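You operate a simulated robot arm through the tools that you are given. There is no shell and no other tool. Be economical: measure what you need, move in short steps, check, and stop when the job is done.

You run a simulated robot arm. Do the job below in one go: nothing can be reset, and whatever is moved stays where it is left.

Task
Take the incubator bottle from the top of the bench under the window and leave it on the dish bench. Take the grey-cap bath bottle and leave it on top of the carton on the top of the bench under the window. Push the lower round door shut. Put the blue job card on the long arm of the low shelf away on the upper shelf of the side table. Stack the steel tin marked "62" from the long arm of the low shelf on top of the steel tin marked "63". Fetch the small taped dish with the earliest date from the top of the dosing bench and set it on the bench before the computer. Turn the pump knob to 15 ml. Open the top store drawer, take the tube that says "239" from the top of the drying tray and put it in the inside of the top store drawer, then shut the drawer. Put the intake bottle that says "318" from the top of the drying tray on the low shelf over the brown drawers and the intake bottle marked "527" on the top of the printer lid. Any order will do. Set down upright: incubator bottle, grey-cap bath bottle, blue job card, tube, intake bottle.

It is judged by the outcome, as a careful person would: the job done as asked, and still so three seconds after it is handed in. It fails if anything else is knocked over, pushed out of place, dropped, spilled or broken. Lids that push on must go on centred and level and be pressed home; caps that screw on are set level and turned clockwise until they are tight.

Robot
A 7-joint arm with a fingered hand on a trunk, on a base that drives. Base frame: it is fixed to the floor where the robot stands at the start and does not move with it; the origin is under the middle of the robot, x ahead of it, y to its left, z up; the surface under the hand at the start is at about z = 0.85. Readings come in m, degrees, newtons and seconds.
Its first joint turns from -115.0 to 115.0 degrees. Places, roughly: bench before the computer (20x12 cm) [-0.36, -1.68, 0.84]; blue job card [0.5, -2.25, 0.5]; carton [0.5, 0.25, 1]; dish bench [-1.1, -0.6, 0.8]; grey-cap bath bottle [0.75, 0.25, 1]; incubator bottle [0.75, 0, 1]; inside of the top store drawer [-4.4, -3.1, 0.6]; intake bottle [-0.25, -4.25, 1]; low shelf over the brown drawers [-0.1, -1.5, 0.4]; lower round door [0.2, -1.6, 1]; pump knob [0.5, -3.5, 0.9]; small taped dish [0.5, -3.25, 0.75]; steel tin [0.5, -2.25, 0.5]; top of the printer lid [-0.7, -1.4, 1]; top store drawer [-4.3, -3.1, 0.7]; tube [0, -4.25, 1]; upper shelf of the side table (69x12 cm) [-2.82, -3.08, 0.98]. Payload 5 kg.
Tool frame: the origin (TCP) lies between the finger pads and is the grasp point; the fingertips stand 0.032 m ahead of it; z points along the fingers, y is the line along which they close. Largest opening 0.16 m; the body of the gripper starts 0.089 m behind the TCP. The gripper is a hand of 4 fingers: y runs from the thumb to the fingers, the wrist lies at [0, 0, -0.267] in the tool frame, and closing takes about 1.5 s.
Orientation is that of the tool frame in the base frame, as a unit quaternion [x, y, z, w]. With the fingers straight down and closing along the base's y, the tool's x points along the base's -x, its y along +y and its z along -z.

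Tools
- The arm moves only by the tool arm_command. Its arguments are lists of equal length, an entry for each row: "xyz": the shift along the tool's x, y, z in m, a list of three; "rot": the turn, a rotation vector about the tool's x, y, z in degrees, a list of three. In form: {"xyz": [[x, y, z], ...], "rot": [[wx, wy, wz], ...]}. A call has 1 to 10 rows; each row is the pose to reach, as a shift and turn from the pose commanded when the call began, along the tool's axes at that moment. "claw" is the finger opening in m, from 0 to 0.16, set as the call begins (left out, the last holds). Each row takes 0.2 s and may step no farther than 0.05 m and 8.6 degrees from the row before; otherwise, or with a gripper value out of range, the whole call is refused. A pose out of reach is approached as far as the arm can. The call stops where the force on the tool passes 40 N (or 10 N more than at its start, if that is more) or the arm is blocked; 0.2 s more then pass. Each finger travels about 0.045 m/s and halts on what it meets, pressing with about 27 N; the grip force reading is that of the motor and also rises with nothing between the fingers. The clock runs only during rows and for 0.2 s after the last one: add rows that repeat a pose to give the fingers time. The reply holds the time, the measured pose of the TCP, the force on the tool along the base axes, the opening and the grip force, in the units named above and with some noise, with the torque about the TCP (base axes, N m) and any sound that the robot's microphone picked up.
- Cameras (640 x 400 px; columns grow to the right, rows downward): "scene" is now at [-0.0013, 0.1604, 1.6993]; the picture's right is [-0.58, -0.81, 0.00], its down [-0.66, 0.47, -0.59] and it looks along [0.48, -0.34, -0.81] (base axes); focal length 248 px, centre (320, 200). "wrist" rides on the gripper at [0.08, -0.004, -0.114] in the tool frame; the picture's right is [0.05, 1.00, 0.00], its down [-0.82, 0.04, -0.58] and it looks along [-0.58, 0.03, 0.82] (tool axes); focal length 265 px, centre (320, 200). There is no depth. A picture from a camera that has moved, and an enlarged one, comes with that camera's place and axes in the base frame and with its lens.
- capture(camera): a new picture of that camera. No time passes.
- lift_body(by): slides the trunk up (or, below 0, down) by that many m; the arm and the scene camera ride with it, the base frame stays. It gives what a move gives, with no picture.
- roll_base(legs): drives the robot by 1 to 6 legs, each [ahead, turn to the left] in m and degrees, along the robot's own axes; the way and the turn of a leg run together, so that a leg with both is an arc; at most 1.5 m and 180 degrees a leg. The arm and the cameras ride along, it lands a little off, and it stops where it bumps. It gives what a move gives.
- set_fingers(finger1, finger2, finger3, thumb_bend): sets how far each is bent, from 0 (flat) to 1 (curled in); at 0.3 the hand is open as for a grip, at 0.7 the pads meet at the TCP. One left out holds its place. A second passes; each finger stops where it meets its share of the squeeze, and holds until it gets a number again. A gripper value or a shape takes the hand back. It gives what a move gives, with no picture; readings hold the bend of each and the force on the fingers (four entries, about 0 where the hand has none), thumb and palm.
- grasp_type(shape): the hand has 4 fingers and takes this shape, open, in about a second: jaw (thumb against the fingers, like two jaws); tri (thumb and two fingers); tip (a fingertip pinch); poke (one finger out to press); point (the index stretched); flat (the hand flat); cup (the hand cupped); fist (a fist). The gripper value then closes the fingers along that shape, each until it touches; the sizes above hold for jaw. It gives what a move gives, with no picture.
- aim_head(pan, tilt): turns the head with the scene camera to pan (to the left, within 155 degrees either way) and tilt (down, from -29 to 69), counted from straight ahead of the robot. It gives what a move gives.
- enlarge(camera, box): a new picture of the part [left, top, right, bottom] of that camera's present view, enlarged. No time passes.
- finish_job(): hands the job in; it is judged then, once.

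Work in short steps. Places have to be worked out from the pictures, the camera data and where the tool is seen: move nearer, look again, correct. Check each grasp and each placing, and mend what went wrong. You have 525 turns and 308 pictures in all, those below and enlarged ones among them. Open the gripper and draw the arm clear of the work before you hand the job in, unless the task says otherwise; then end with one line.

The tools are called as a command line: name --argument value ..., lists and objects as JSON in quotes. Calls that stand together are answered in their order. arm_command: Moves the arm, as the interface text tells. Its arguments: {"type":"object","properties":{"xyz":{"type":"array","items":{"type":"array","items":{"type":"number"}}},"rot":{"type":"array","items":{"type":"array","items":{"type":"number"}}},"claw":{"type":"number"}},"required":["xyz","rot"]} The other tools are called the same way: lift_body (by) slides the trunk up or down; grasp_type (shape) gives the hand a shape; set_fingers (finger1, finger2, finger3, thumb_bend) moves the fingers one by one; roll_base (legs) drives the base; aim_head (pan, tilt) turns the head that bears the scene camera; capture (camera) takes a picture; enlarge (camera, box) takes an enlarged picture of a part of a camera's view; finish_job () hands the job in.

At the start:

```text
time: 0.0
ee_pos: [0.7001, 0.072, 1.1924]
orientation: [-0.001, 1.0, 0.0, 0.0]
contact_force: [0.9, -0.6, -0.1]
ft_torque: [-0.02, -0.01, -0.01]
finger_gap: 0.1596
finger_force: 0.1
shape: jaw
bend: [0.3, 0.3, 0.3, 0.3]
finger forces: [0.0, 0.0, 0.1, 0.0, 0.0, 0.0]
trunk travel left (down, up): [-0.55, 0.44]
robot x, y, heading: [-0.0039, -0.0013, -0.1]
head pan, tilt: [-35.7, 54.0]
```

scene: 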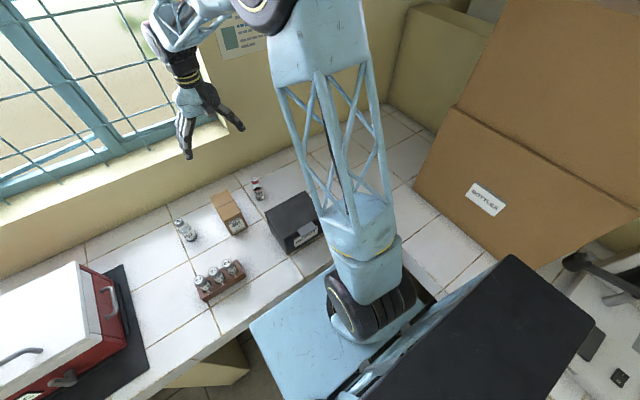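
wrist: 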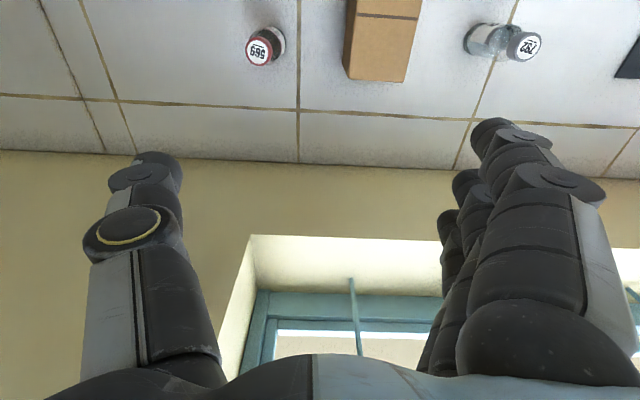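

I'll look closely at the bench under the window first.

enlarge --camera "scene" --box '[140, 150, 340, 320]'

enlarge --camera "wrist" --box '[220, 0, 580, 120]'

```text
2.35 times, centred on (240, 235) of scene
camera zoom: at [-0.0013, 0.1604, 1.6993], right [-0.58, -0.81, 0.0], down [-0.66, 0.47, -0.59], along [0.48, -0.34, -0.81], focal length 583 px, centre (508, 118)
```

zoom: 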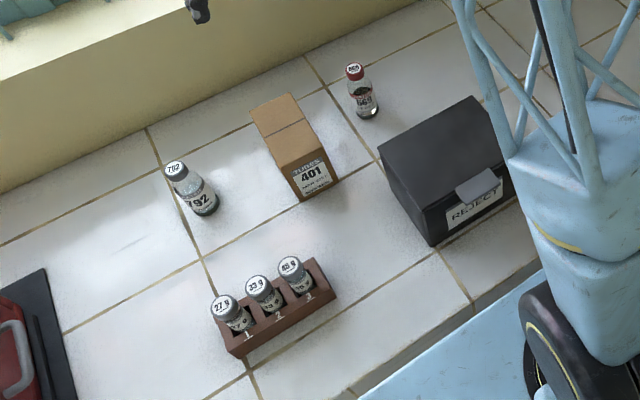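

```text
1.78 times, centred on (400, 60) of wrist
camera zoom: at [0.619, 0.0669, 1.3067], right [-0.05, 1.0, 0.0], down [0.82, 0.04, 0.58], along [0.58, 0.03, -0.82], focal length 472 px, centre (178, 449)
```

zoom: 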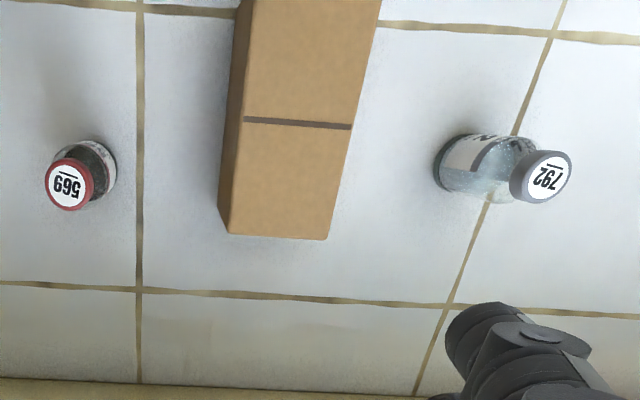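

I'll survey the room by panning the head.

aim_head --pan -90 --tilt 30

capture --camera "scene"

aim_head --pan -150 --tilt 30

capture --camera "scene"

aim_head --pan 145 --tilt 30

capture --camera "scene"

aim_head --pan 70 --tilt 30

capture --camera "scene"

aim_head --pan 0 --tilt 35

capture --camera "scene"

```text
time: 1.2
ee_pos: [0.7002, 0.0716, 1.1924]
orientation: [0.0, 1.0, 0.0, 0.0]
contact_force: [0.8, 0.1, -0.3]
ft_torque: [0.01, 0.0, -0.01]
finger_gap: 0.1596
finger_force: 0.1
shape: jaw
bend: [0.3, 0.3, 0.3, 0.3]
finger forces: [0.1, 0.1, 0.0, 0.0, 0.0, 0.0]
trunk travel left (down, up): [-0.55, 0.44]
robot x, y, heading: [-0.0014, 0.0014, -0.2]
head pan, tilt: [-90.0, 30.0]
```

```text
303 pictures are left
camera scene: at [-0.0607, 0.1126, 1.734], right [-1.0, 0.0, 0.0], down [0.0, 0.5, -0.87], along [0.0, -0.87, -0.5], focal length 248 px, centre (320, 200)
```

scene: 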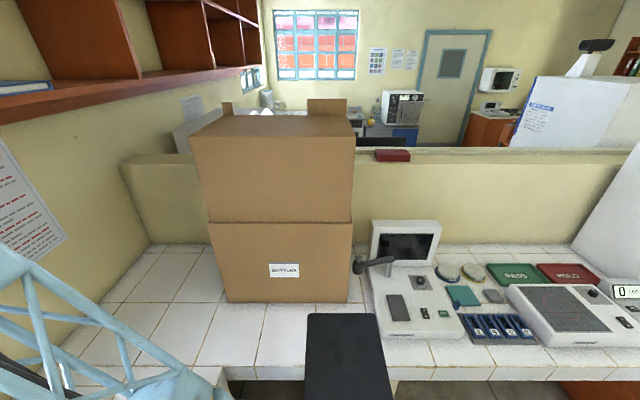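

```text
time: 2.5
ee_pos: [0.6997, 0.0715, 1.1927]
orientation: [0.0, 1.0, 0.0, 0.0]
contact_force: [-0.5, -0.5, 0.4]
ft_torque: [0.02, 0.02, 0.04]
finger_gap: 0.1596
finger_force: 0.1
shape: jaw
bend: [0.3, 0.3, 0.3, 0.3]
finger forces: [0.0, 0.1, 0.0, 0.0, 0.0, 0.0]
trunk travel left (down, up): [-0.55, 0.44]
robot x, y, heading: [-0.0012, -0.0008, 0.0]
head pan, tilt: [-150.0, 30.0]
```

```text
302 pictures are left
camera scene: at [-0.139, 0.1578, 1.7341], right [-0.5, 0.87, 0.0], down [0.43, 0.25, -0.87], along [-0.75, -0.43, -0.5], focal length 248 px, centre (320, 200)
```

scene: 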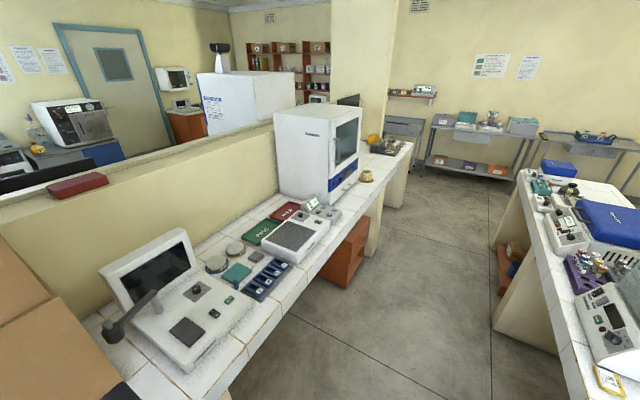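

```text
time: 6.6
ee_pos: [0.701, 0.0725, 1.1925]
orientation: [0.0, 1.0, 0.0, 0.0]
contact_force: [0.2, -0.7, -0.1]
ft_torque: [-0.03, -0.01, 0.0]
finger_gap: 0.1598
finger_force: 0.1
shape: jaw
bend: [0.3, 0.3, 0.3, 0.3]
finger forces: [0.0, 0.0, 0.1, 0.1, 0.0, 0.1]
trunk travel left (down, up): [-0.55, 0.44]
robot x, y, heading: [-0.0026, -0.0013, -0.2]
head pan, tilt: [145.0, 30.0]
```

```text
301 pictures are left
camera scene: at [-0.1348, 0.255, 1.7341], right [0.57, 0.82, 0.0], down [0.41, -0.29, -0.87], along [-0.71, 0.5, -0.5], focal length 248 px, centre (320, 200)
```

scene: 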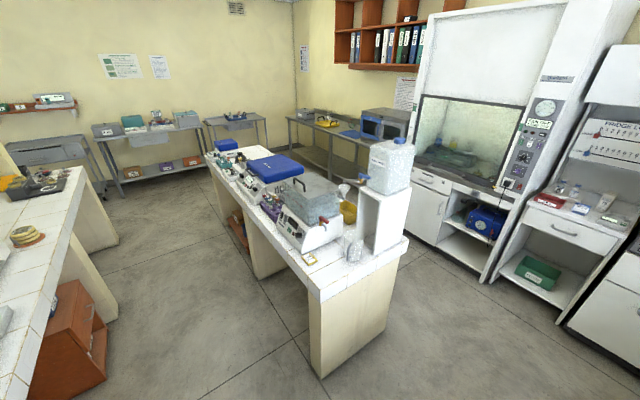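

```text
time: 8.0
ee_pos: [0.7007, 0.0715, 1.1921]
orientation: [0.001, 1.0, 0.0, 0.0]
contact_force: [0.1, -0.2, 0.6]
ft_torque: [0.02, 0.01, -0.02]
finger_gap: 0.1599
finger_force: 0.0
shape: jaw
bend: [0.3, 0.3, 0.3, 0.3]
finger forces: [0.0, 0.0, 0.1, 0.0, 0.0, 0.1]
trunk travel left (down, up): [-0.55, 0.44]
robot x, y, heading: [0.0008, 0.0004, -0.1]
head pan, tilt: [70.0, 30.0]
```

```text
300 pictures are left
camera scene: at [-0.0299, 0.2881, 1.734], right [0.94, -0.34, 0.0], down [-0.17, -0.47, -0.87], along [0.3, 0.81, -0.5], focal length 248 px, centre (320, 200)
```

scene: 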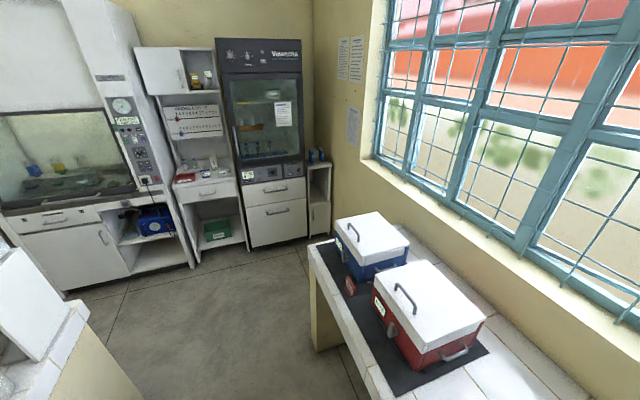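

```text
time: 9.4
ee_pos: [0.7007, 0.0717, 1.193]
orientation: [0.0, 1.0, 0.0, 0.0]
contact_force: [-0.2, -0.2, 0.2]
ft_torque: [-0.01, 0.03, -0.04]
finger_gap: 0.1598
finger_force: 0.1
shape: jaw
bend: [0.3, 0.3, 0.3, 0.3]
finger forces: [0.0, 0.0, 0.0, 0.0, 0.1, 0.0]
trunk travel left (down, up): [-0.55, 0.44]
robot x, y, heading: [0.0033, -0.0017, -0.2]
head pan, tilt: [0.0, 35.0]
```

```text
299 pictures are left
camera scene: at [0.0273, 0.2031, 1.7263], right [0.0, -1.0, 0.0], down [-0.57, 0.0, -0.82], along [0.82, 0.0, -0.57], focal length 248 px, centre (320, 200)
```

scene: 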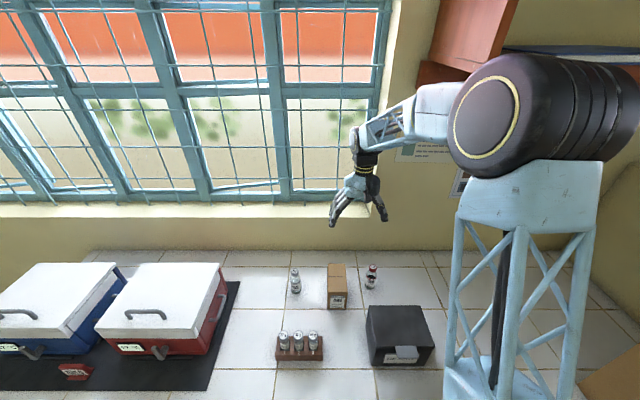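

Room mapped: the grey-cap bottle (792) stands at about [0.63, 0.30] and the red-cap bottle (569) at about [0.66, 0.0], with the carton at x 0.57–0.69, y 0.10–0.175. I'll move above the grey one and look again.

arm_command --xyz '[[0.01, 0.045, 0.01], [0.02, 0.09, 0.02], [0.035, 0.135, 0.03], [0.05, 0.18, 0.04], [0.065, 0.225, 0.05]]' --rot '[[0, 0, 0], [0, 0, 0], [0, 0, 0], [0, 0, 0], [0, 0, 0]]'

capture --camera "wrist"

enlarge --camera "scene" --box '[240, 180, 440, 400]'

```text
time: 10.6
ee_pos: [0.6348, 0.2987, 1.14]
orientation: [0.0, 1.0, -0.001, 0.0]
contact_force: [0.2, 0.7, 0.4]
ft_torque: [-0.03, 0.0, -0.04]
finger_gap: 0.16
finger_force: 0.0
shape: jaw
bend: [0.3, 0.3, 0.3, 0.3]
finger forces: [0.0, 0.0, 0.0, 0.0, 0.0, 0.0]
trunk travel left (down, up): [-0.55, 0.44]
robot x, y, heading: [0.001, 0.0012, -0.2]
head pan, tilt: [0.0, 35.0]
```

```text
298 pictures are left
camera wrist: at [0.5528, 0.2943, 1.2553], right [-0.05, 1.0, 0.0], down [0.82, 0.04, 0.58], along [0.58, 0.03, -0.82], focal length 265 px, centre (320, 200)
```

wrist: 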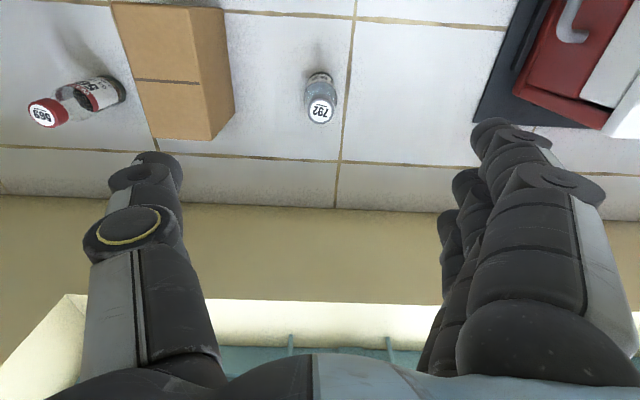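

```text
1.82 times, centred on (340, 290) of scene
camera zoom: at [0.0275, 0.2043, 1.7261], right [0.0, -1.0, 0.0], down [-0.57, 0.0, -0.82], along [0.82, 0.0, -0.57], focal length 451 px, centre (284, 36)
```

zoom: 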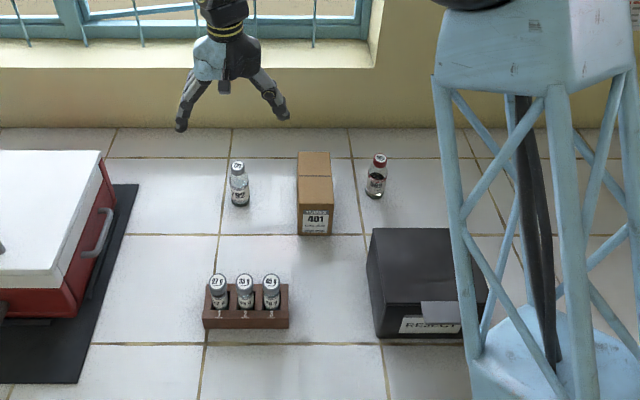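

Triangulating, the grey-cap bottle axis is at about [0.642, 0.30], top about z 0.965. I lower straight down around it.

arm_command --xyz '[[-0.006, 0.001, 0.045], [-0.006, 0.001, 0.09], [-0.006, 0.001, 0.135], [-0.006, 0.001, 0.16]]' --rot '[[0, 0, 0], [0, 0, 0], [0, 0, 0], [0, 0, 0]]'

capture --camera "wrist"

enlarge --camera "scene" --box '[240, 180, 440, 400]'

```text
time: 11.6
ee_pos: [0.6403, 0.3019, 0.9806]
orientation: [0.0, 1.0, 0.0, 0.0]
contact_force: [0.0, 0.2, 0.2]
ft_torque: [0.0, 0.01, -0.02]
finger_gap: 0.1602
finger_force: 0.1
shape: jaw
bend: [0.3, 0.3, 0.3, 0.3]
finger forces: [0.0, 0.0, 0.0, 0.0, 0.0, 0.1]
trunk travel left (down, up): [-0.55, 0.44]
robot x, y, heading: [0.0001, 0.0002, -0.1]
head pan, tilt: [0.0, 35.0]
```

```text
296 pictures are left
camera wrist: at [0.5592, 0.2965, 1.0953], right [-0.05, 1.0, 0.0], down [0.82, 0.04, 0.58], along [0.58, 0.03, -0.82], focal length 265 px, centre (320, 200)
```

wrist: 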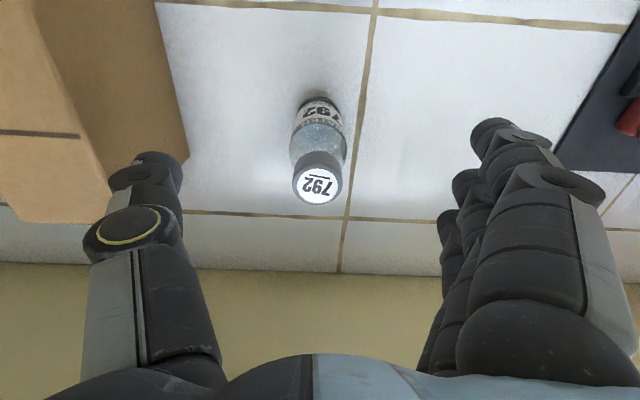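

```text
1.82 times, centred on (340, 290) of scene
camera zoom: at [0.0278, 0.2036, 1.7262], right [0.0, -1.0, 0.0], down [-0.57, 0.0, -0.82], along [0.82, 0.0, -0.57], focal length 451 px, centre (284, 36)
```

zoom: 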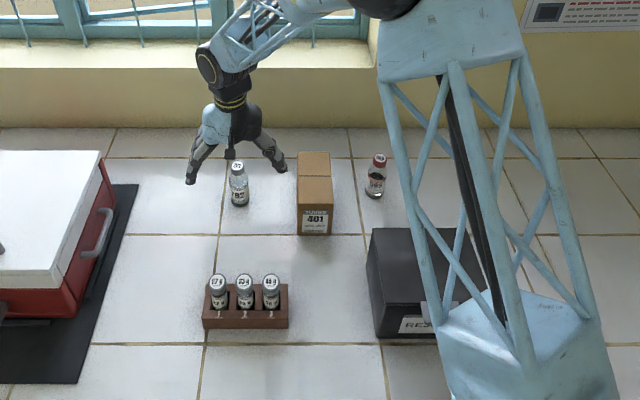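

Cap is centred between the fingers at about x 0.643. I narrow the hand a bit to clear the carton, then go down to z 0.915.

arm_command --xyz '[[-0.003, -0.002, 0], [-0.003, -0.002, 0], [-0.003, -0.002, 0], [-0.003, -0.002, 0.035], [-0.003, -0.002, 0.065], [-0.003, -0.002, 0.065]]' --rot '[[0, 0, 0], [0, 0, 0], [0, 0, 0], [0, 0, 0], [0, 0, 0], [0, 0, 0]]' --claw 0.11

capture --camera "wrist"

```text
time: 13.0
ee_pos: [0.645, 0.2982, 0.917]
orientation: [0.0, 1.0, 0.0, 0.0]
contact_force: [0.0, 0.2, 0.1]
ft_torque: [0.01, 0.03, -0.01]
finger_gap: 0.1106
finger_force: 0.0
shape: jaw
bend: [0.67, 0.67, 0.67, 0.64]
finger forces: [0.0, 0.0, 0.1, 0.1, 0.1, 0.0]
trunk travel left (down, up): [-0.55, 0.44]
robot x, y, heading: [0.0024, -0.0001, -0.0]
head pan, tilt: [0.0, 35.0]
```

```text
294 pictures are left
camera wrist: at [0.5644, 0.2936, 1.0309], right [-0.05, 1.0, 0.0], down [0.82, 0.04, 0.58], along [0.58, 0.03, -0.82], focal length 265 px, centre (320, 200)
```

wrist: 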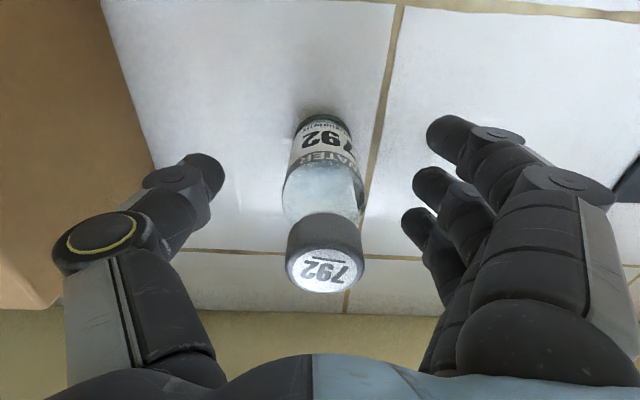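

Bottle is between the pads. Closing.

arm_command --xyz '[[0, 0, 0], [0, 0, 0], [0, 0, 0], [0, 0, 0], [0, 0, 0], [0, 0, 0], [0, 0, 0]]' --rot '[[0, 0, 0], [0, 0, 0], [0, 0, 0], [0, 0, 0], [0, 0, 0], [0, 0, 0], [0, 0, 0]]' --claw 0.01

capture --camera "wrist"

```text
time: 14.6
ee_pos: [0.646, 0.2986, 0.9175]
orientation: [0.0, 1.0, -0.001, 0.0]
contact_force: [-0.4, -0.2, 0.3]
ft_torque: [0.0, 0.02, 0.03]
finger_gap: 0.0209
finger_force: 15.4
shape: jaw
bend: [0.71, 0.73, 0.66, 0.7]
finger forces: [5.3, 5.4, 0.1, 0.0, 12.0, 0.0]
trunk travel left (down, up): [-0.55, 0.44]
robot x, y, heading: [0.001, 0.0002, 0.0]
head pan, tilt: [0.0, 35.0]
```

```text
293 pictures are left
camera wrist: at [0.5643, 0.2937, 1.0311], right [-0.05, 1.0, 0.0], down [0.82, 0.04, 0.58], along [0.58, 0.03, -0.82], focal length 265 px, centre (320, 200)
```

wrist: 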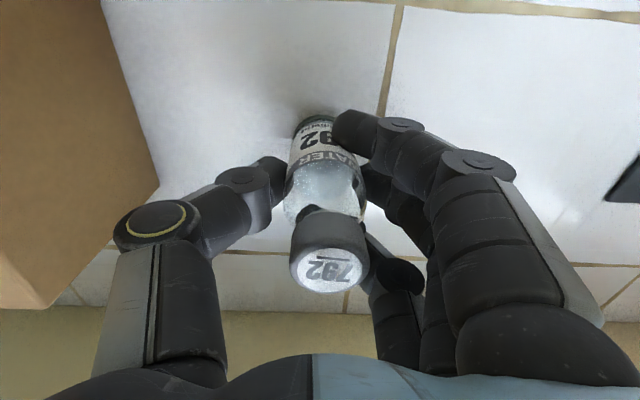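

Two fingers and the thumb press with ~12 N. I lift a little and check.

arm_command --xyz '[[0, 0, 0], [0, 0, 0], [0, 0, -0.01], [0, 0, -0.03], [0, 0, -0.05]]' --rot '[[0, 0, 0], [0, 0, 0], [0, 0, 0], [0, 0, 0], [0, 0, 0]]'

capture --camera "wrist"

enlarge --camera "scene" --box '[260, 200, 400, 320]'

```text
time: 15.8
ee_pos: [0.6441, 0.296, 0.9702]
orientation: [0.0, 1.0, 0.0, 0.0]
contact_force: [0.0, -0.3, -0.8]
ft_torque: [0.02, -0.01, 0.0]
finger_gap: 0.0192
finger_force: 27.1
shape: jaw
bend: [0.71, 0.72, 0.68, 0.71]
finger forces: [9.8, 11.0, 0.0, 0.1, 21.9, 0.0]
trunk travel left (down, up): [-0.55, 0.44]
robot x, y, heading: [0.0018, 0.0014, 0.1]
head pan, tilt: [0.0, 35.0]
```

```text
292 pictures are left
camera wrist: at [0.5626, 0.2913, 1.0835], right [-0.05, 1.0, 0.0], down [0.82, 0.04, 0.58], along [0.58, 0.03, -0.82], focal length 265 px, centre (320, 200)
```

wrist: 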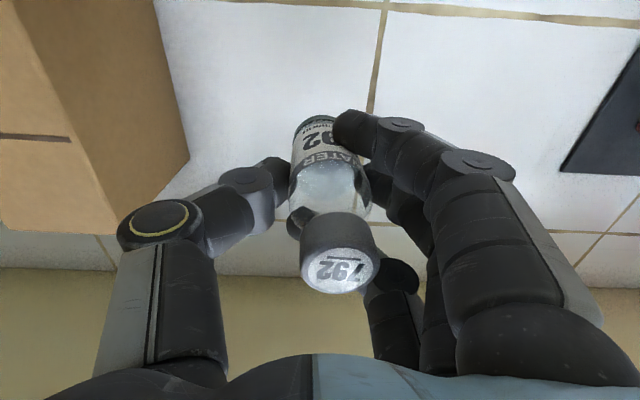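

```text
3.33 times, centred on (330, 260) of scene
camera zoom: at [0.027, 0.2031, 1.7262], right [0.0, -1.0, 0.0], down [-0.57, 0.0, -0.82], along [0.82, 0.0, -0.57], focal length 826 px, centre (287, 0)
```

zoom: 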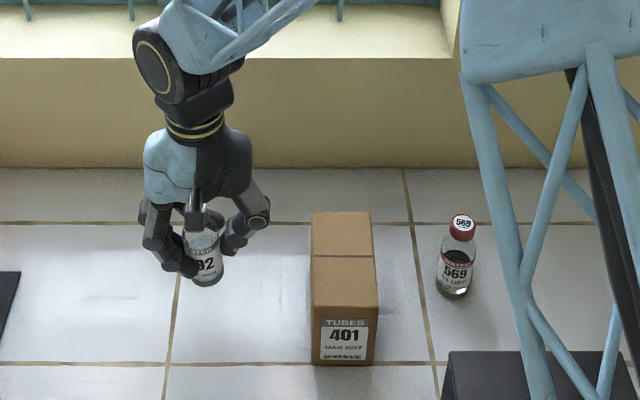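

The bottle is held, with its top leaning a few degrees to +y. I raise it, move over the carton's centre (about [0.63, 0.138], top z ≈0.955) and straighten the tilt.

arm_command --xyz '[[0, 0, -0.045], [0, 0, -0.08], [0, -0.04, -0.08], [0.005, -0.08, -0.08], [0.01, -0.12, -0.08], [0.013, -0.158, -0.08]]' --rot '[[0, 0, 0], [0, 0, 0], [-1, 0, 0], [-2, 0, 0], [-3, 0, 0], [-4, 0, 0]]'

capture --camera "wrist"

enlarge --camera "scene" --box '[260, 200, 400, 320]'

```text
time: 17.2
ee_pos: [0.6335, 0.1369, 1.0466]
orientation: [0.0, 0.999, 0.035, 0.001]
contact_force: [-0.5, -0.4, -0.7]
ft_torque: [0.03, 0.02, -0.01]
finger_gap: 0.0195
finger_force: 27.0
shape: jaw
bend: [0.71, 0.72, 0.68, 0.71]
finger forces: [9.9, 11.1, 0.1, 0.0, 21.9, 0.0]
trunk travel left (down, up): [-0.55, 0.44]
robot x, y, heading: [-0.0021, -0.0018, 0.1]
head pan, tilt: [0.0, 35.0]
```

```text
290 pictures are left
camera wrist: at [0.5532, 0.1245, 1.1613], right [-0.05, 1.0, 0.07], down [0.82, 0.0, 0.58], along [0.58, 0.09, -0.81], focal length 265 px, centre (320, 200)
```

wrist: 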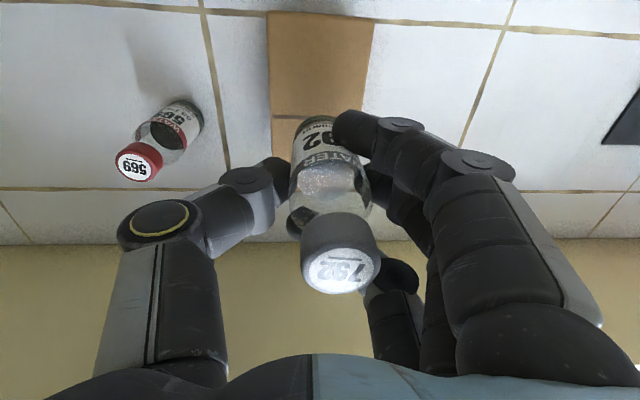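

```text
3.33 times, centred on (330, 260) of scene
camera zoom: at [0.0273, 0.2019, 1.7264], right [0.0, -1.0, 0.0], down [-0.57, 0.0, -0.82], along [0.82, 0.0, -0.57], focal length 826 px, centre (287, 0)
```

zoom: 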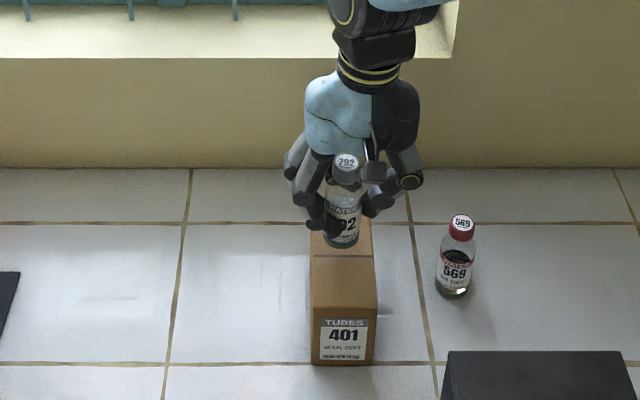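

The bottle hangs upright over the carton. I lower in small steps until contact.

arm_command --xyz '[[0, 0, 0.007], [0, 0, 0.012], [0, 0, 0.016], [0, 0, 0.019]]' --rot '[[0, 0, 0], [0, 0, 0], [0, 0, 0], [0, 0, 0]]'

enlarge --camera "scene" --box '[300, 220, 380, 290]'

```text
time: 18.2
ee_pos: [0.6308, 0.1389, 1.028]
orientation: [0.0, 0.999, 0.035, 0.0]
contact_force: [-0.7, 0.0, -1.2]
ft_torque: [-0.03, -0.02, -0.02]
finger_gap: 0.0193
finger_force: 26.8
shape: jaw
bend: [0.71, 0.72, 0.68, 0.71]
finger forces: [10.0, 11.1, 0.0, 0.0, 21.8, 0.0]
trunk travel left (down, up): [-0.55, 0.44]
robot x, y, heading: [-0.0005, -0.0004, 0.1]
head pan, tilt: [0.0, 35.0]
```

```text
5.71 times, centred on (340, 255) of scene
camera zoom: at [0.0274, 0.203, 1.7263], right [0.0, -1.0, 0.0], down [-0.57, 0.0, -0.82], along [0.82, 0.0, -0.57], focal length 1416 px, centre (206, -114)
```

zoom: 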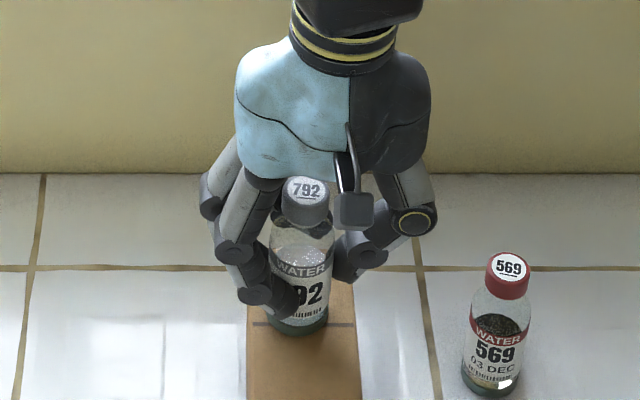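

No contact yet; continue lowering by 3 mm steps.

arm_command --xyz '[[0, 0, 0.003], [0, 0, 0.006], [0, 0, 0.009]]' --rot '[[0, 0, 0], [0, 0, 0], [0, 0, 0]]'

enlarge --camera "scene" --box '[300, 220, 380, 290]'

```text
time: 19.0
ee_pos: [0.6326, 0.1375, 1.0219]
orientation: [0.0, 0.999, 0.035, 0.002]
contact_force: [-0.1, -5.0, 39.3]
ft_torque: [0.14, 0.35, -0.02]
finger_gap: 0.0216
finger_force: 27.0
shape: jaw
bend: [0.71, 0.73, 0.68, 0.73]
finger forces: [18.2, 14.4, 0.1, 0.0, 33.0, 0.1]
trunk travel left (down, up): [-0.55, 0.44]
robot x, y, heading: [-0.0021, 0.0002, 0.1]
head pan, tilt: [0.0, 35.0]
```

```text
5.71 times, centred on (340, 255) of scene
camera zoom: at [0.0247, 0.2019, 1.7271], right [0.0, -1.0, 0.0], down [-0.57, 0.0, -0.82], along [0.82, 0.0, -0.57], focal length 1416 px, centre (206, -114)
```

zoom: 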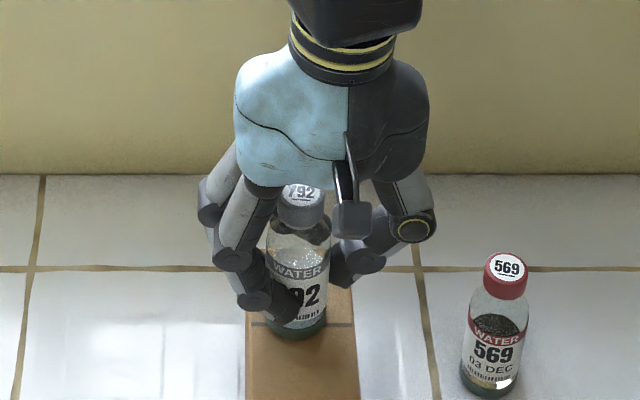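

Contact made. I ease up about 4 mm to relieve the push and read the force.

arm_command --xyz '[[0, 0, -0.003]]' --rot '[[0, 0, 0]]'

```text
time: 19.4
ee_pos: [0.632, 0.1384, 1.0226]
orientation: [0.0, 0.999, 0.035, 0.0]
contact_force: [0.0, -2.8, 27.9]
ft_torque: [0.1, 0.2, 0.02]
finger_gap: 0.0215
finger_force: 27.0
shape: jaw
bend: [0.71, 0.73, 0.68, 0.73]
finger forces: [17.6, 14.2, 0.0, 0.0, 30.7, 0.0]
trunk travel left (down, up): [-0.55, 0.44]
robot x, y, heading: [0.0063, -0.0019, -0.0]
head pan, tilt: [0.0, 35.0]
```

arm_command --xyz '[[0, 0, -0.004]]' --rot '[[0, 0, 0]]'

```text
time: 19.8
ee_pos: [0.632, 0.1392, 1.025]
orientation: [0.0, 0.999, 0.035, -0.001]
contact_force: [-0.4, -0.3, -0.5]
ft_torque: [0.01, -0.03, 0.0]
finger_gap: 0.0202
finger_force: 27.0
shape: jaw
bend: [0.7, 0.72, 0.68, 0.72]
finger forces: [15.2, 12.1, 0.0, 0.0, 21.9, 0.1]
trunk travel left (down, up): [-0.55, 0.44]
robot x, y, heading: [0.0037, 0.0044, 0.1]
head pan, tilt: [0.0, 35.0]
```

Just off contact; down 2 mm and open the fingers gradually.

arm_command --xyz '[[0, 0, 0.002], [0, 0, 0.002], [0, 0, 0.002], [0, 0, 0.002]]' --rot '[[0, 0, 0], [0, 0, 0], [0, 0, 0], [0, 0, 0]]' --claw 0.07

capture --camera "wrist"

enlarge --camera "scene" --box '[300, 220, 380, 290]'

```text
time: 20.8
ee_pos: [0.6319, 0.1396, 1.024]
orientation: [0.001, 0.999, 0.036, -0.001]
contact_force: [-0.2, 0.1, 0.1]
ft_torque: [-0.02, -0.01, -0.03]
finger_gap: 0.0695
finger_force: 0.0
shape: jaw
bend: [0.73, 0.73, 0.73, 0.7]
finger forces: [0.1, 0.1, 0.1, 0.0, 0.0, 0.1]
trunk travel left (down, up): [-0.55, 0.44]
robot x, y, heading: [-0.0002, -0.0016, -0.0]
head pan, tilt: [0.0, 35.0]
```

```text
286 pictures are left
camera wrist: at [0.5514, 0.1269, 1.1381], right [-0.05, 1.0, 0.07], down [0.82, 0.0, 0.58], along [0.58, 0.09, -0.81], focal length 265 px, centre (320, 200)
```

wrist: 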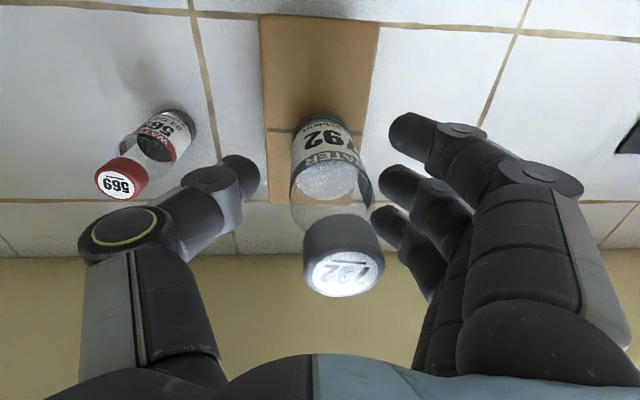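

```text
5.71 times, centred on (340, 255) of scene
camera zoom: at [0.0273, 0.203, 1.7263], right [0.0, -1.0, 0.0], down [-0.57, 0.0, -0.82], along [0.82, 0.0, -0.57], focal length 1416 px, centre (206, -114)
```

zoom: 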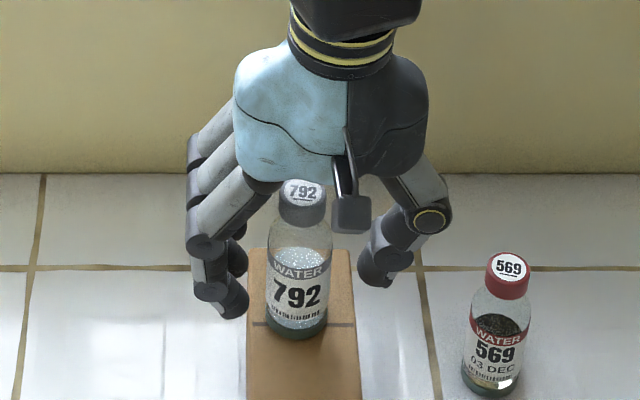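

Stands upright on the carton. I withdraw straight up and level the hand.

arm_command --xyz '[[0, 0, 0], [0, 0, -0.04], [0, 0, -0.08], [0, 0, -0.12], [0, 0, -0.14], [0, 0, -0.14]]' --rot '[[0, 0, 0], [0, 0, 0], [0, 0, 0], [0, 0, 0], [2, 0, 0], [4, 0, 0]]' --claw 0.11

arm_command --xyz '[[0, -0.045, 0], [0, -0.09, 0], [-0.015, -0.13, 0], [-0.03, -0.13, 0.04], [-0.03, -0.13, 0.09], [-0.03, -0.13, 0.14]]' --rot '[[0, 0, 0], [0, 0, 0], [0, 0, 0], [0, 0, 0], [0, 0, 0], [0, 0, 0]]'

capture --camera "wrist"

enlarge --camera "scene" --box '[280, 200, 420, 320]'

```text
time: 22.2
ee_pos: [0.6328, 0.1296, 1.1646]
orientation: [0.0, 1.0, 0.0, 0.0]
contact_force: [-0.5, -0.6, -0.8]
ft_torque: [0.01, 0.03, 0.01]
finger_gap: 0.1094
finger_force: 0.1
shape: jaw
bend: [0.68, 0.68, 0.68, 0.64]
finger forces: [0.0, 0.0, 0.0, 0.0, 0.1, 0.1]
trunk travel left (down, up): [-0.55, 0.44]
robot x, y, heading: [0.0052, 0.0016, -0.2]
head pan, tilt: [0.0, 35.0]
```

```text
time: 23.6
ee_pos: [0.6615, -0.0036, 1.0218]
orientation: [0.0, 1.0, 0.0, 0.0]
contact_force: [0.5, -0.5, 0.4]
ft_torque: [-0.03, 0.01, -0.01]
finger_gap: 0.1097
finger_force: 0.1
shape: jaw
bend: [0.68, 0.68, 0.68, 0.64]
finger forces: [0.0, 0.0, 0.0, 0.0, 0.0, 0.0]
trunk travel left (down, up): [-0.55, 0.44]
robot x, y, heading: [-0.0032, -0.0002, -0.2]
head pan, tilt: [0.0, 35.0]
```

```text
284 pictures are left
camera wrist: at [0.5808, -0.0083, 1.1369], right [-0.05, 1.0, 0.0], down [0.82, 0.04, 0.58], along [0.58, 0.03, -0.82], focal length 265 px, centre (320, 200)
```

wrist: 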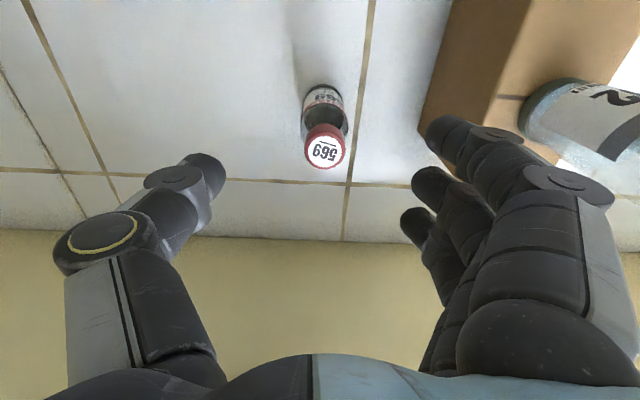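

```text
3.33 times, centred on (350, 260) of scene
camera zoom: at [0.0279, 0.2026, 1.7263], right [0.0, -1.0, 0.0], down [-0.57, 0.0, -0.82], along [0.82, 0.0, -0.57], focal length 826 px, centre (220, 0)
```

zoom: 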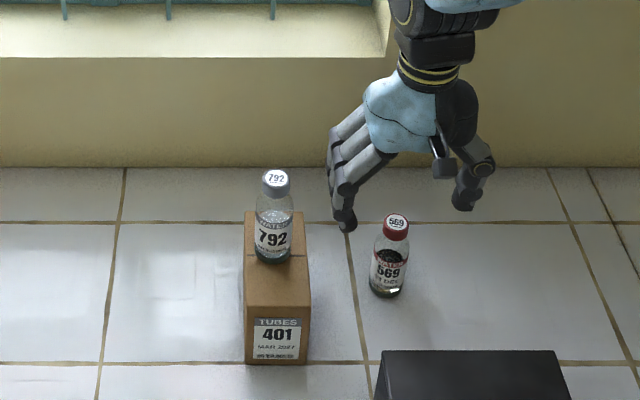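

Red-cap bottle axis about [0.659, 0.0]. Descending with a narrower opening to keep clear of the carton.

arm_command --xyz '[[0.002, 0.003, 0], [0.002, 0.003, 0.0], [0.002, 0.003, 0.04], [0.002, 0.003, 0.08], [0.002, 0.003, 0.107], [0.002, 0.003, 0.107]]' --rot '[[0, 0, 0], [0, 0, 0], [0, 0, 0], [0, 0, 0], [0, 0, 0], [0, 0, 0]]' --claw 0.085

capture --camera "wrist"

```text
time: 25.0
ee_pos: [0.6599, 0.0005, 0.9153]
orientation: [0.0, 1.0, 0.0, -0.001]
contact_force: [-0.4, -0.2, 0.7]
ft_torque: [0.0, 0.01, 0.0]
finger_gap: 0.0856
finger_force: 0.1
shape: jaw
bend: [0.72, 0.72, 0.72, 0.7]
finger forces: [0.0, 0.0, 0.1, 0.0, 0.1, 0.0]
trunk travel left (down, up): [-0.55, 0.44]
robot x, y, heading: [-0.0021, 0.0006, -0.0]
head pan, tilt: [0.0, 35.0]
```

```text
282 pictures are left
camera wrist: at [0.579, -0.0035, 1.0311], right [-0.05, 1.0, 0.0], down [0.82, 0.04, 0.58], along [0.58, 0.03, -0.82], focal length 265 px, centre (320, 200)
```

wrist: 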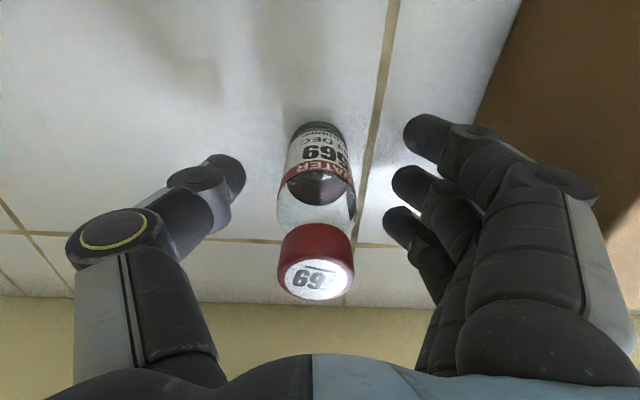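

Bottle is between pads; close and give time.

arm_command --xyz '[[0, 0, 0], [0, 0, 0], [0, 0, 0], [0, 0, 0], [0, 0, 0], [0, 0, 0], [0, 0, 0], [0, 0, 0], [0, 0, 0], [0, 0, 0]]' --rot '[[0, 0, 0], [0, 0, 0], [0, 0, 0], [0, 0, 0], [0, 0, 0], [0, 0, 0], [0, 0, 0], [0, 0, 0], [0, 0, 0], [0, 0, 0]]' --claw 0.01

arm_command --xyz '[[0, 0, -0.01], [0, 0, -0.03], [0, 0, -0.07], [0, 0, -0.11], [0, 0, -0.15]]' --rot '[[0, 0, 0], [0, 0, 0], [0, 0, 0], [0, 0, 0], [0, 0, 0]]'

capture --camera "wrist"

capture --camera "scene"

```text
time: 27.2
ee_pos: [0.6593, 0.0015, 0.9164]
orientation: [0.0, 1.0, 0.0, 0.0]
contact_force: [0.6, -1.9, 7.1]
ft_torque: [0.01, -0.05, 0.01]
finger_gap: 0.0151
finger_force: 26.8
shape: jaw
bend: [0.68, 0.72, 0.68, 0.72]
finger forces: [0.9, 15.0, 1.1, 0.1, 19.5, 0.1]
trunk travel left (down, up): [-0.55, 0.44]
robot x, y, heading: [0.0017, -0.0002, -0.1]
head pan, tilt: [0.0, 35.0]
```

```text
time: 28.4
ee_pos: [0.6574, 0.0027, 1.0702]
orientation: [0.0, 1.0, 0.0, 0.001]
contact_force: [0.1, -0.3, -0.9]
ft_torque: [0.01, 0.0, 0.02]
finger_gap: 0.0146
finger_force: 26.7
shape: jaw
bend: [0.68, 0.71, 0.68, 0.72]
finger forces: [0.8, 15.7, 0.3, 0.0, 16.2, 0.0]
trunk travel left (down, up): [-0.55, 0.44]
robot x, y, heading: [0.0015, -0.0012, 0.1]
head pan, tilt: [0.0, 35.0]
```

```text
281 pictures are left
camera wrist: at [0.576, -0.0022, 1.1841], right [-0.05, 1.0, 0.0], down [0.82, 0.04, 0.58], along [0.58, 0.03, -0.82], focal length 265 px, centre (320, 200)
```

wrist: 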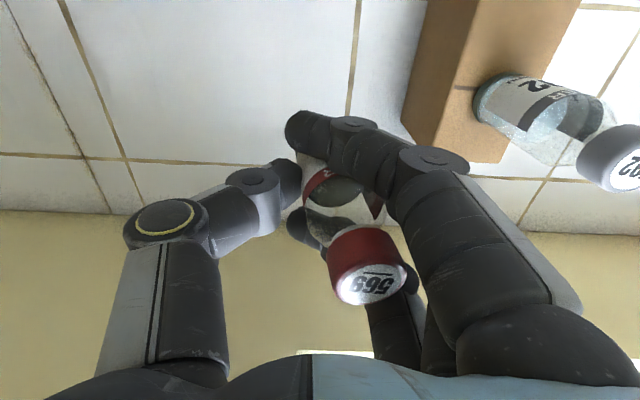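

```text
280 pictures are left
camera scene: at [0.0268, 0.2032, 1.7262], right [0.0, -1.0, 0.0], down [-0.57, 0.0, -0.82], along [0.82, 0.0, -0.57], focal length 248 px, centre (320, 200)
```

scene: 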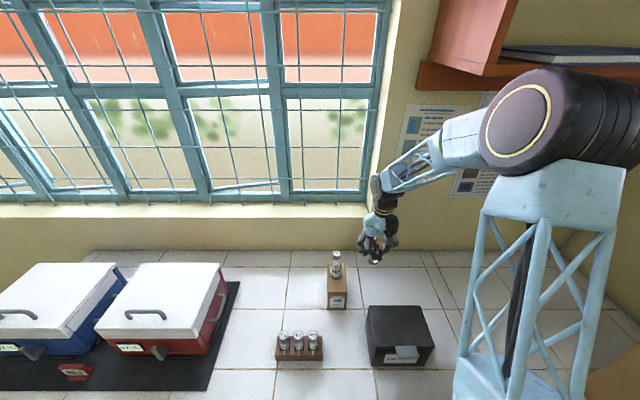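

The bottle is held but leans with its top toward +y by maybe 15–20°. I rotate the hand to straighten it and look.

arm_command --xyz '[[0, 0, -0.03], [0, 0, -0.05], [0, 0, -0.05]]' --rot '[[-6, 0, 0], [-12, 0, 0], [-16, 0, 0]]'

enlarge --camera "scene" --box '[300, 190, 440, 310]'

capture --camera "wrist"

```text
time: 29.2
ee_pos: [0.6583, 0.0011, 1.1161]
orientation: [0.0, 0.99, 0.14, -0.001]
contact_force: [-0.3, 0.8, 0.4]
ft_torque: [-0.04, 0.02, 0.04]
finger_gap: 0.0144
finger_force: 27.2
shape: jaw
bend: [0.68, 0.71, 0.68, 0.72]
finger forces: [0.9, 15.6, 0.4, 0.1, 16.3, 0.1]
trunk travel left (down, up): [-0.55, 0.44]
robot x, y, heading: [-0.0003, 0.0004, -0.0]
head pan, tilt: [0.0, 35.0]
```

```text
3.33 times, centred on (370, 250) of scene
camera zoom: at [0.0277, 0.2025, 1.7263], right [0.0, -1.0, 0.0], down [-0.57, 0.0, -0.82], along [0.82, 0.0, -0.57], focal length 826 px, centre (153, 33)
```

zoom: 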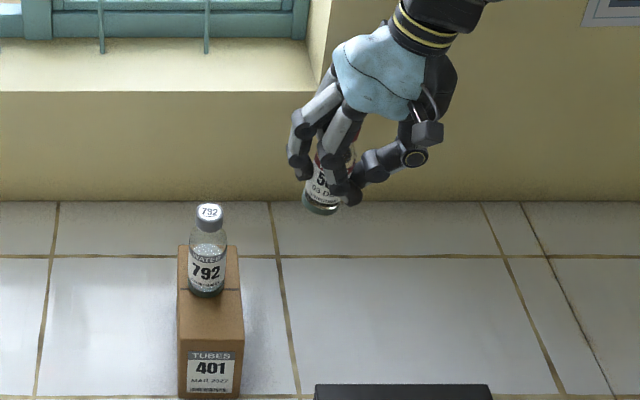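

```text
278 pictures are left
camera wrist: at [0.5784, -0.0338, 1.2255], right [-0.05, 0.96, 0.28], down [0.82, -0.12, 0.57], along [0.58, 0.26, -0.78], focal length 265 px, centre (320, 200)
```

wrist: 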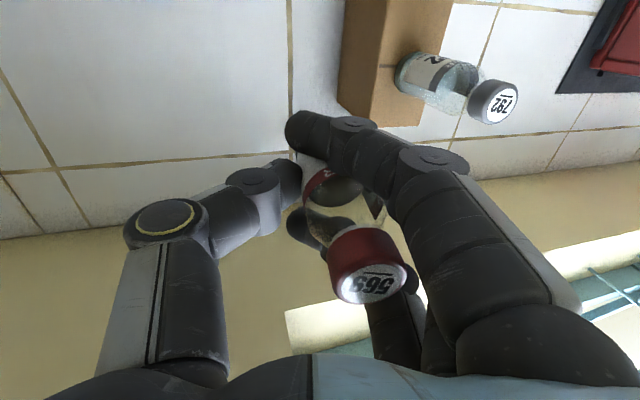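

The bottle is now about vertical. Before driving, I look down around the base to judge clearance.

aim_head --pan -110 --tilt 62

capture --camera "scene"

aim_head --pan 150 --tilt 60

capture --camera "scene"

```text
time: 31.1
ee_pos: [0.6597, 0.0024, 1.117]
orientation: [0.0, 0.99, 0.139, 0.001]
contact_force: [0.1, 0.5, -0.1]
ft_torque: [0.05, 0.01, 0.01]
finger_gap: 0.0143
finger_force: 27.6
shape: jaw
bend: [0.68, 0.71, 0.68, 0.72]
finger forces: [0.7, 15.6, 0.1, 0.0, 16.2, 0.0]
trunk travel left (down, up): [-0.55, 0.44]
robot x, y, heading: [-0.0019, -0.0003, 0.1]
head pan, tilt: [-110.0, 62.0]
```

```text
277 pictures are left
camera scene: at [-0.0827, 0.1424, 1.6897], right [-0.94, 0.34, 0.0], down [0.3, 0.83, -0.47], along [-0.16, -0.44, -0.88], focal length 248 px, centre (320, 200)
```

scene: 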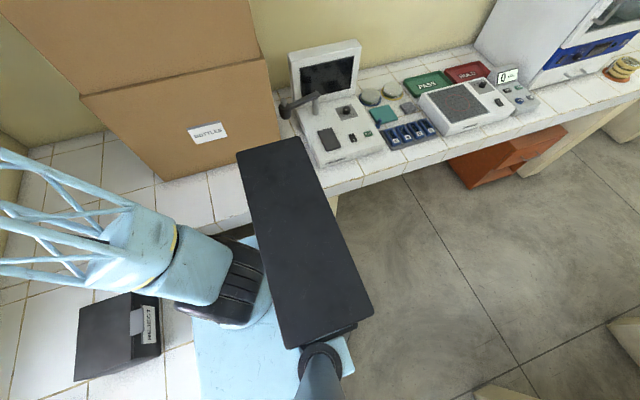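

```text
time: 34.8
ee_pos: [0.66, 0.0029, 1.117]
orientation: [-0.001, 0.99, 0.138, 0.0]
contact_force: [-1.1, 0.2, -0.3]
ft_torque: [0.0, 0.0, 0.0]
finger_gap: 0.0143
finger_force: 27.6
shape: jaw
bend: [0.68, 0.71, 0.68, 0.72]
finger forces: [0.7, 15.7, 0.1, 0.1, 16.2, 0.1]
trunk travel left (down, up): [-0.55, 0.44]
robot x, y, heading: [0.0034, 0.0006, 0.2]
head pan, tilt: [150.0, 60.0]
```

```text
276 pictures are left
camera scene: at [-0.1184, 0.2363, 1.692], right [0.5, 0.87, 0.0], down [0.75, -0.43, -0.5], along [-0.43, 0.25, -0.87], focal length 248 px, centre (320, 200)
```

scene: 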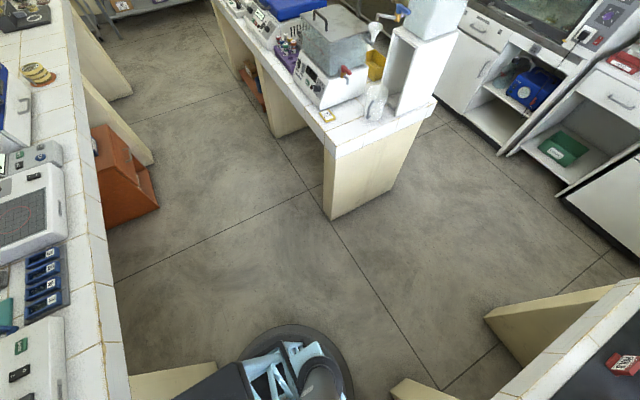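

Plenty of free floor behind. Raise the trunk a bit, then reverse with a slight right heading to drift to the middle of the aisle.

lift_body --by 0.15

roll_base --legs '[[0, -8], [-1.3, 0]]'

aim_head --pan -70 --tilt 45

capture --camera "scene"

capture --camera "wrist"

```text
time: 36.5
ee_pos: [0.6517, 0.007, 1.2587]
orientation: [0.0, 0.99, 0.14, -0.006]
contact_force: [3.8, -2.2, 6.1]
ft_torque: [0.02, 0.31, 0.1]
finger_gap: 0.0144
finger_force: 26.2
shape: jaw
bend: [0.68, 0.71, 0.69, 0.72]
finger forces: [0.7, 15.6, 0.1, 0.1, 16.4, 0.1]
trunk travel left (down, up): [-0.7, 0.29]
robot x, y, heading: [-0.0006, -0.0006, -0.1]
head pan, tilt: [150.0, 60.0]
```

```text
time: 37.4
ee_pos: [0.647, -0.0156, 1.262]
orientation: [0.013, 0.989, 0.144, -0.005]
contact_force: [1.0, 0.1, -1.4]
ft_torque: [-0.06, 0.02, 0.0]
finger_gap: 0.0143
finger_force: 26.8
shape: jaw
bend: [0.68, 0.71, 0.69, 0.72]
finger forces: [0.7, 15.6, 0.3, 0.0, 16.3, 0.0]
trunk travel left (down, up): [-0.7, 0.29]
robot x, y, heading: [-0.0001, -0.0002, -2.0]
head pan, tilt: [150.0, 60.0]
stopped in leg 1: the robot was blocked; the commanded pose is now the measured one
```

```text
time: 40.5
ee_pos: [0.6425, -0.0361, 1.2602]
orientation: [0.015, 0.989, 0.15, -0.006]
contact_force: [0.0, -0.1, -1.6]
ft_torque: [-0.02, -0.02, -0.02]
finger_gap: 0.0143
finger_force: 26.7
shape: jaw
bend: [0.68, 0.71, 0.69, 0.72]
finger forces: [0.6, 15.7, 0.2, 0.0, 16.1, 0.0]
trunk travel left (down, up): [-0.7, 0.29]
robot x, y, heading: [0.0021, -0.0012, -2.3]
head pan, tilt: [-70.0, 45.0]
```

```text
275 pictures are left
camera scene: at [-0.0334, 0.1496, 1.8604], right [-0.95, -0.31, 0.0], down [-0.21, 0.67, -0.72], along [0.22, -0.68, -0.7], focal length 248 px, centre (320, 200)
```

scene: 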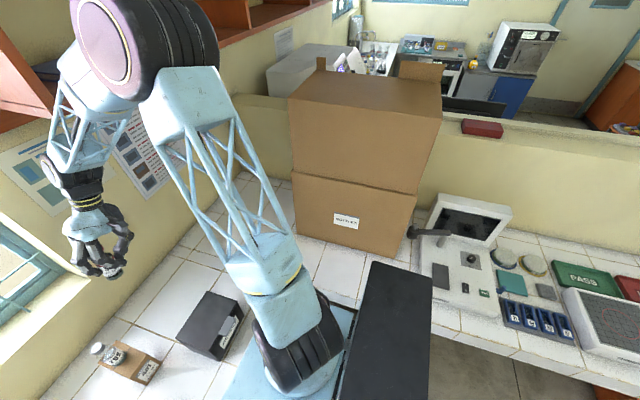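

```text
274 pictures are left
camera wrist: at [0.5626, -0.0712, 1.3692], right [-0.02, 0.96, 0.3], down [0.82, -0.15, 0.55], along [0.57, 0.25, -0.78], focal length 265 px, centre (320, 200)
```

wrist: 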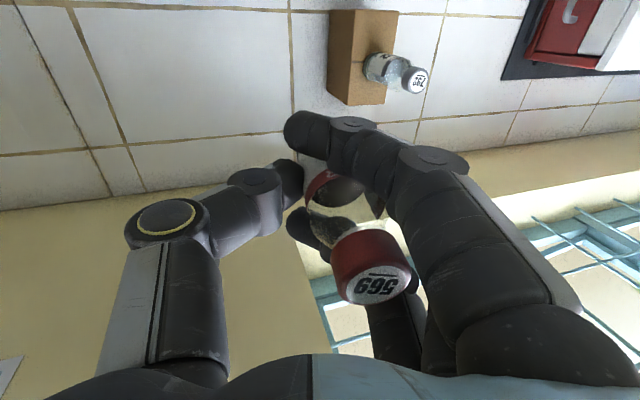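

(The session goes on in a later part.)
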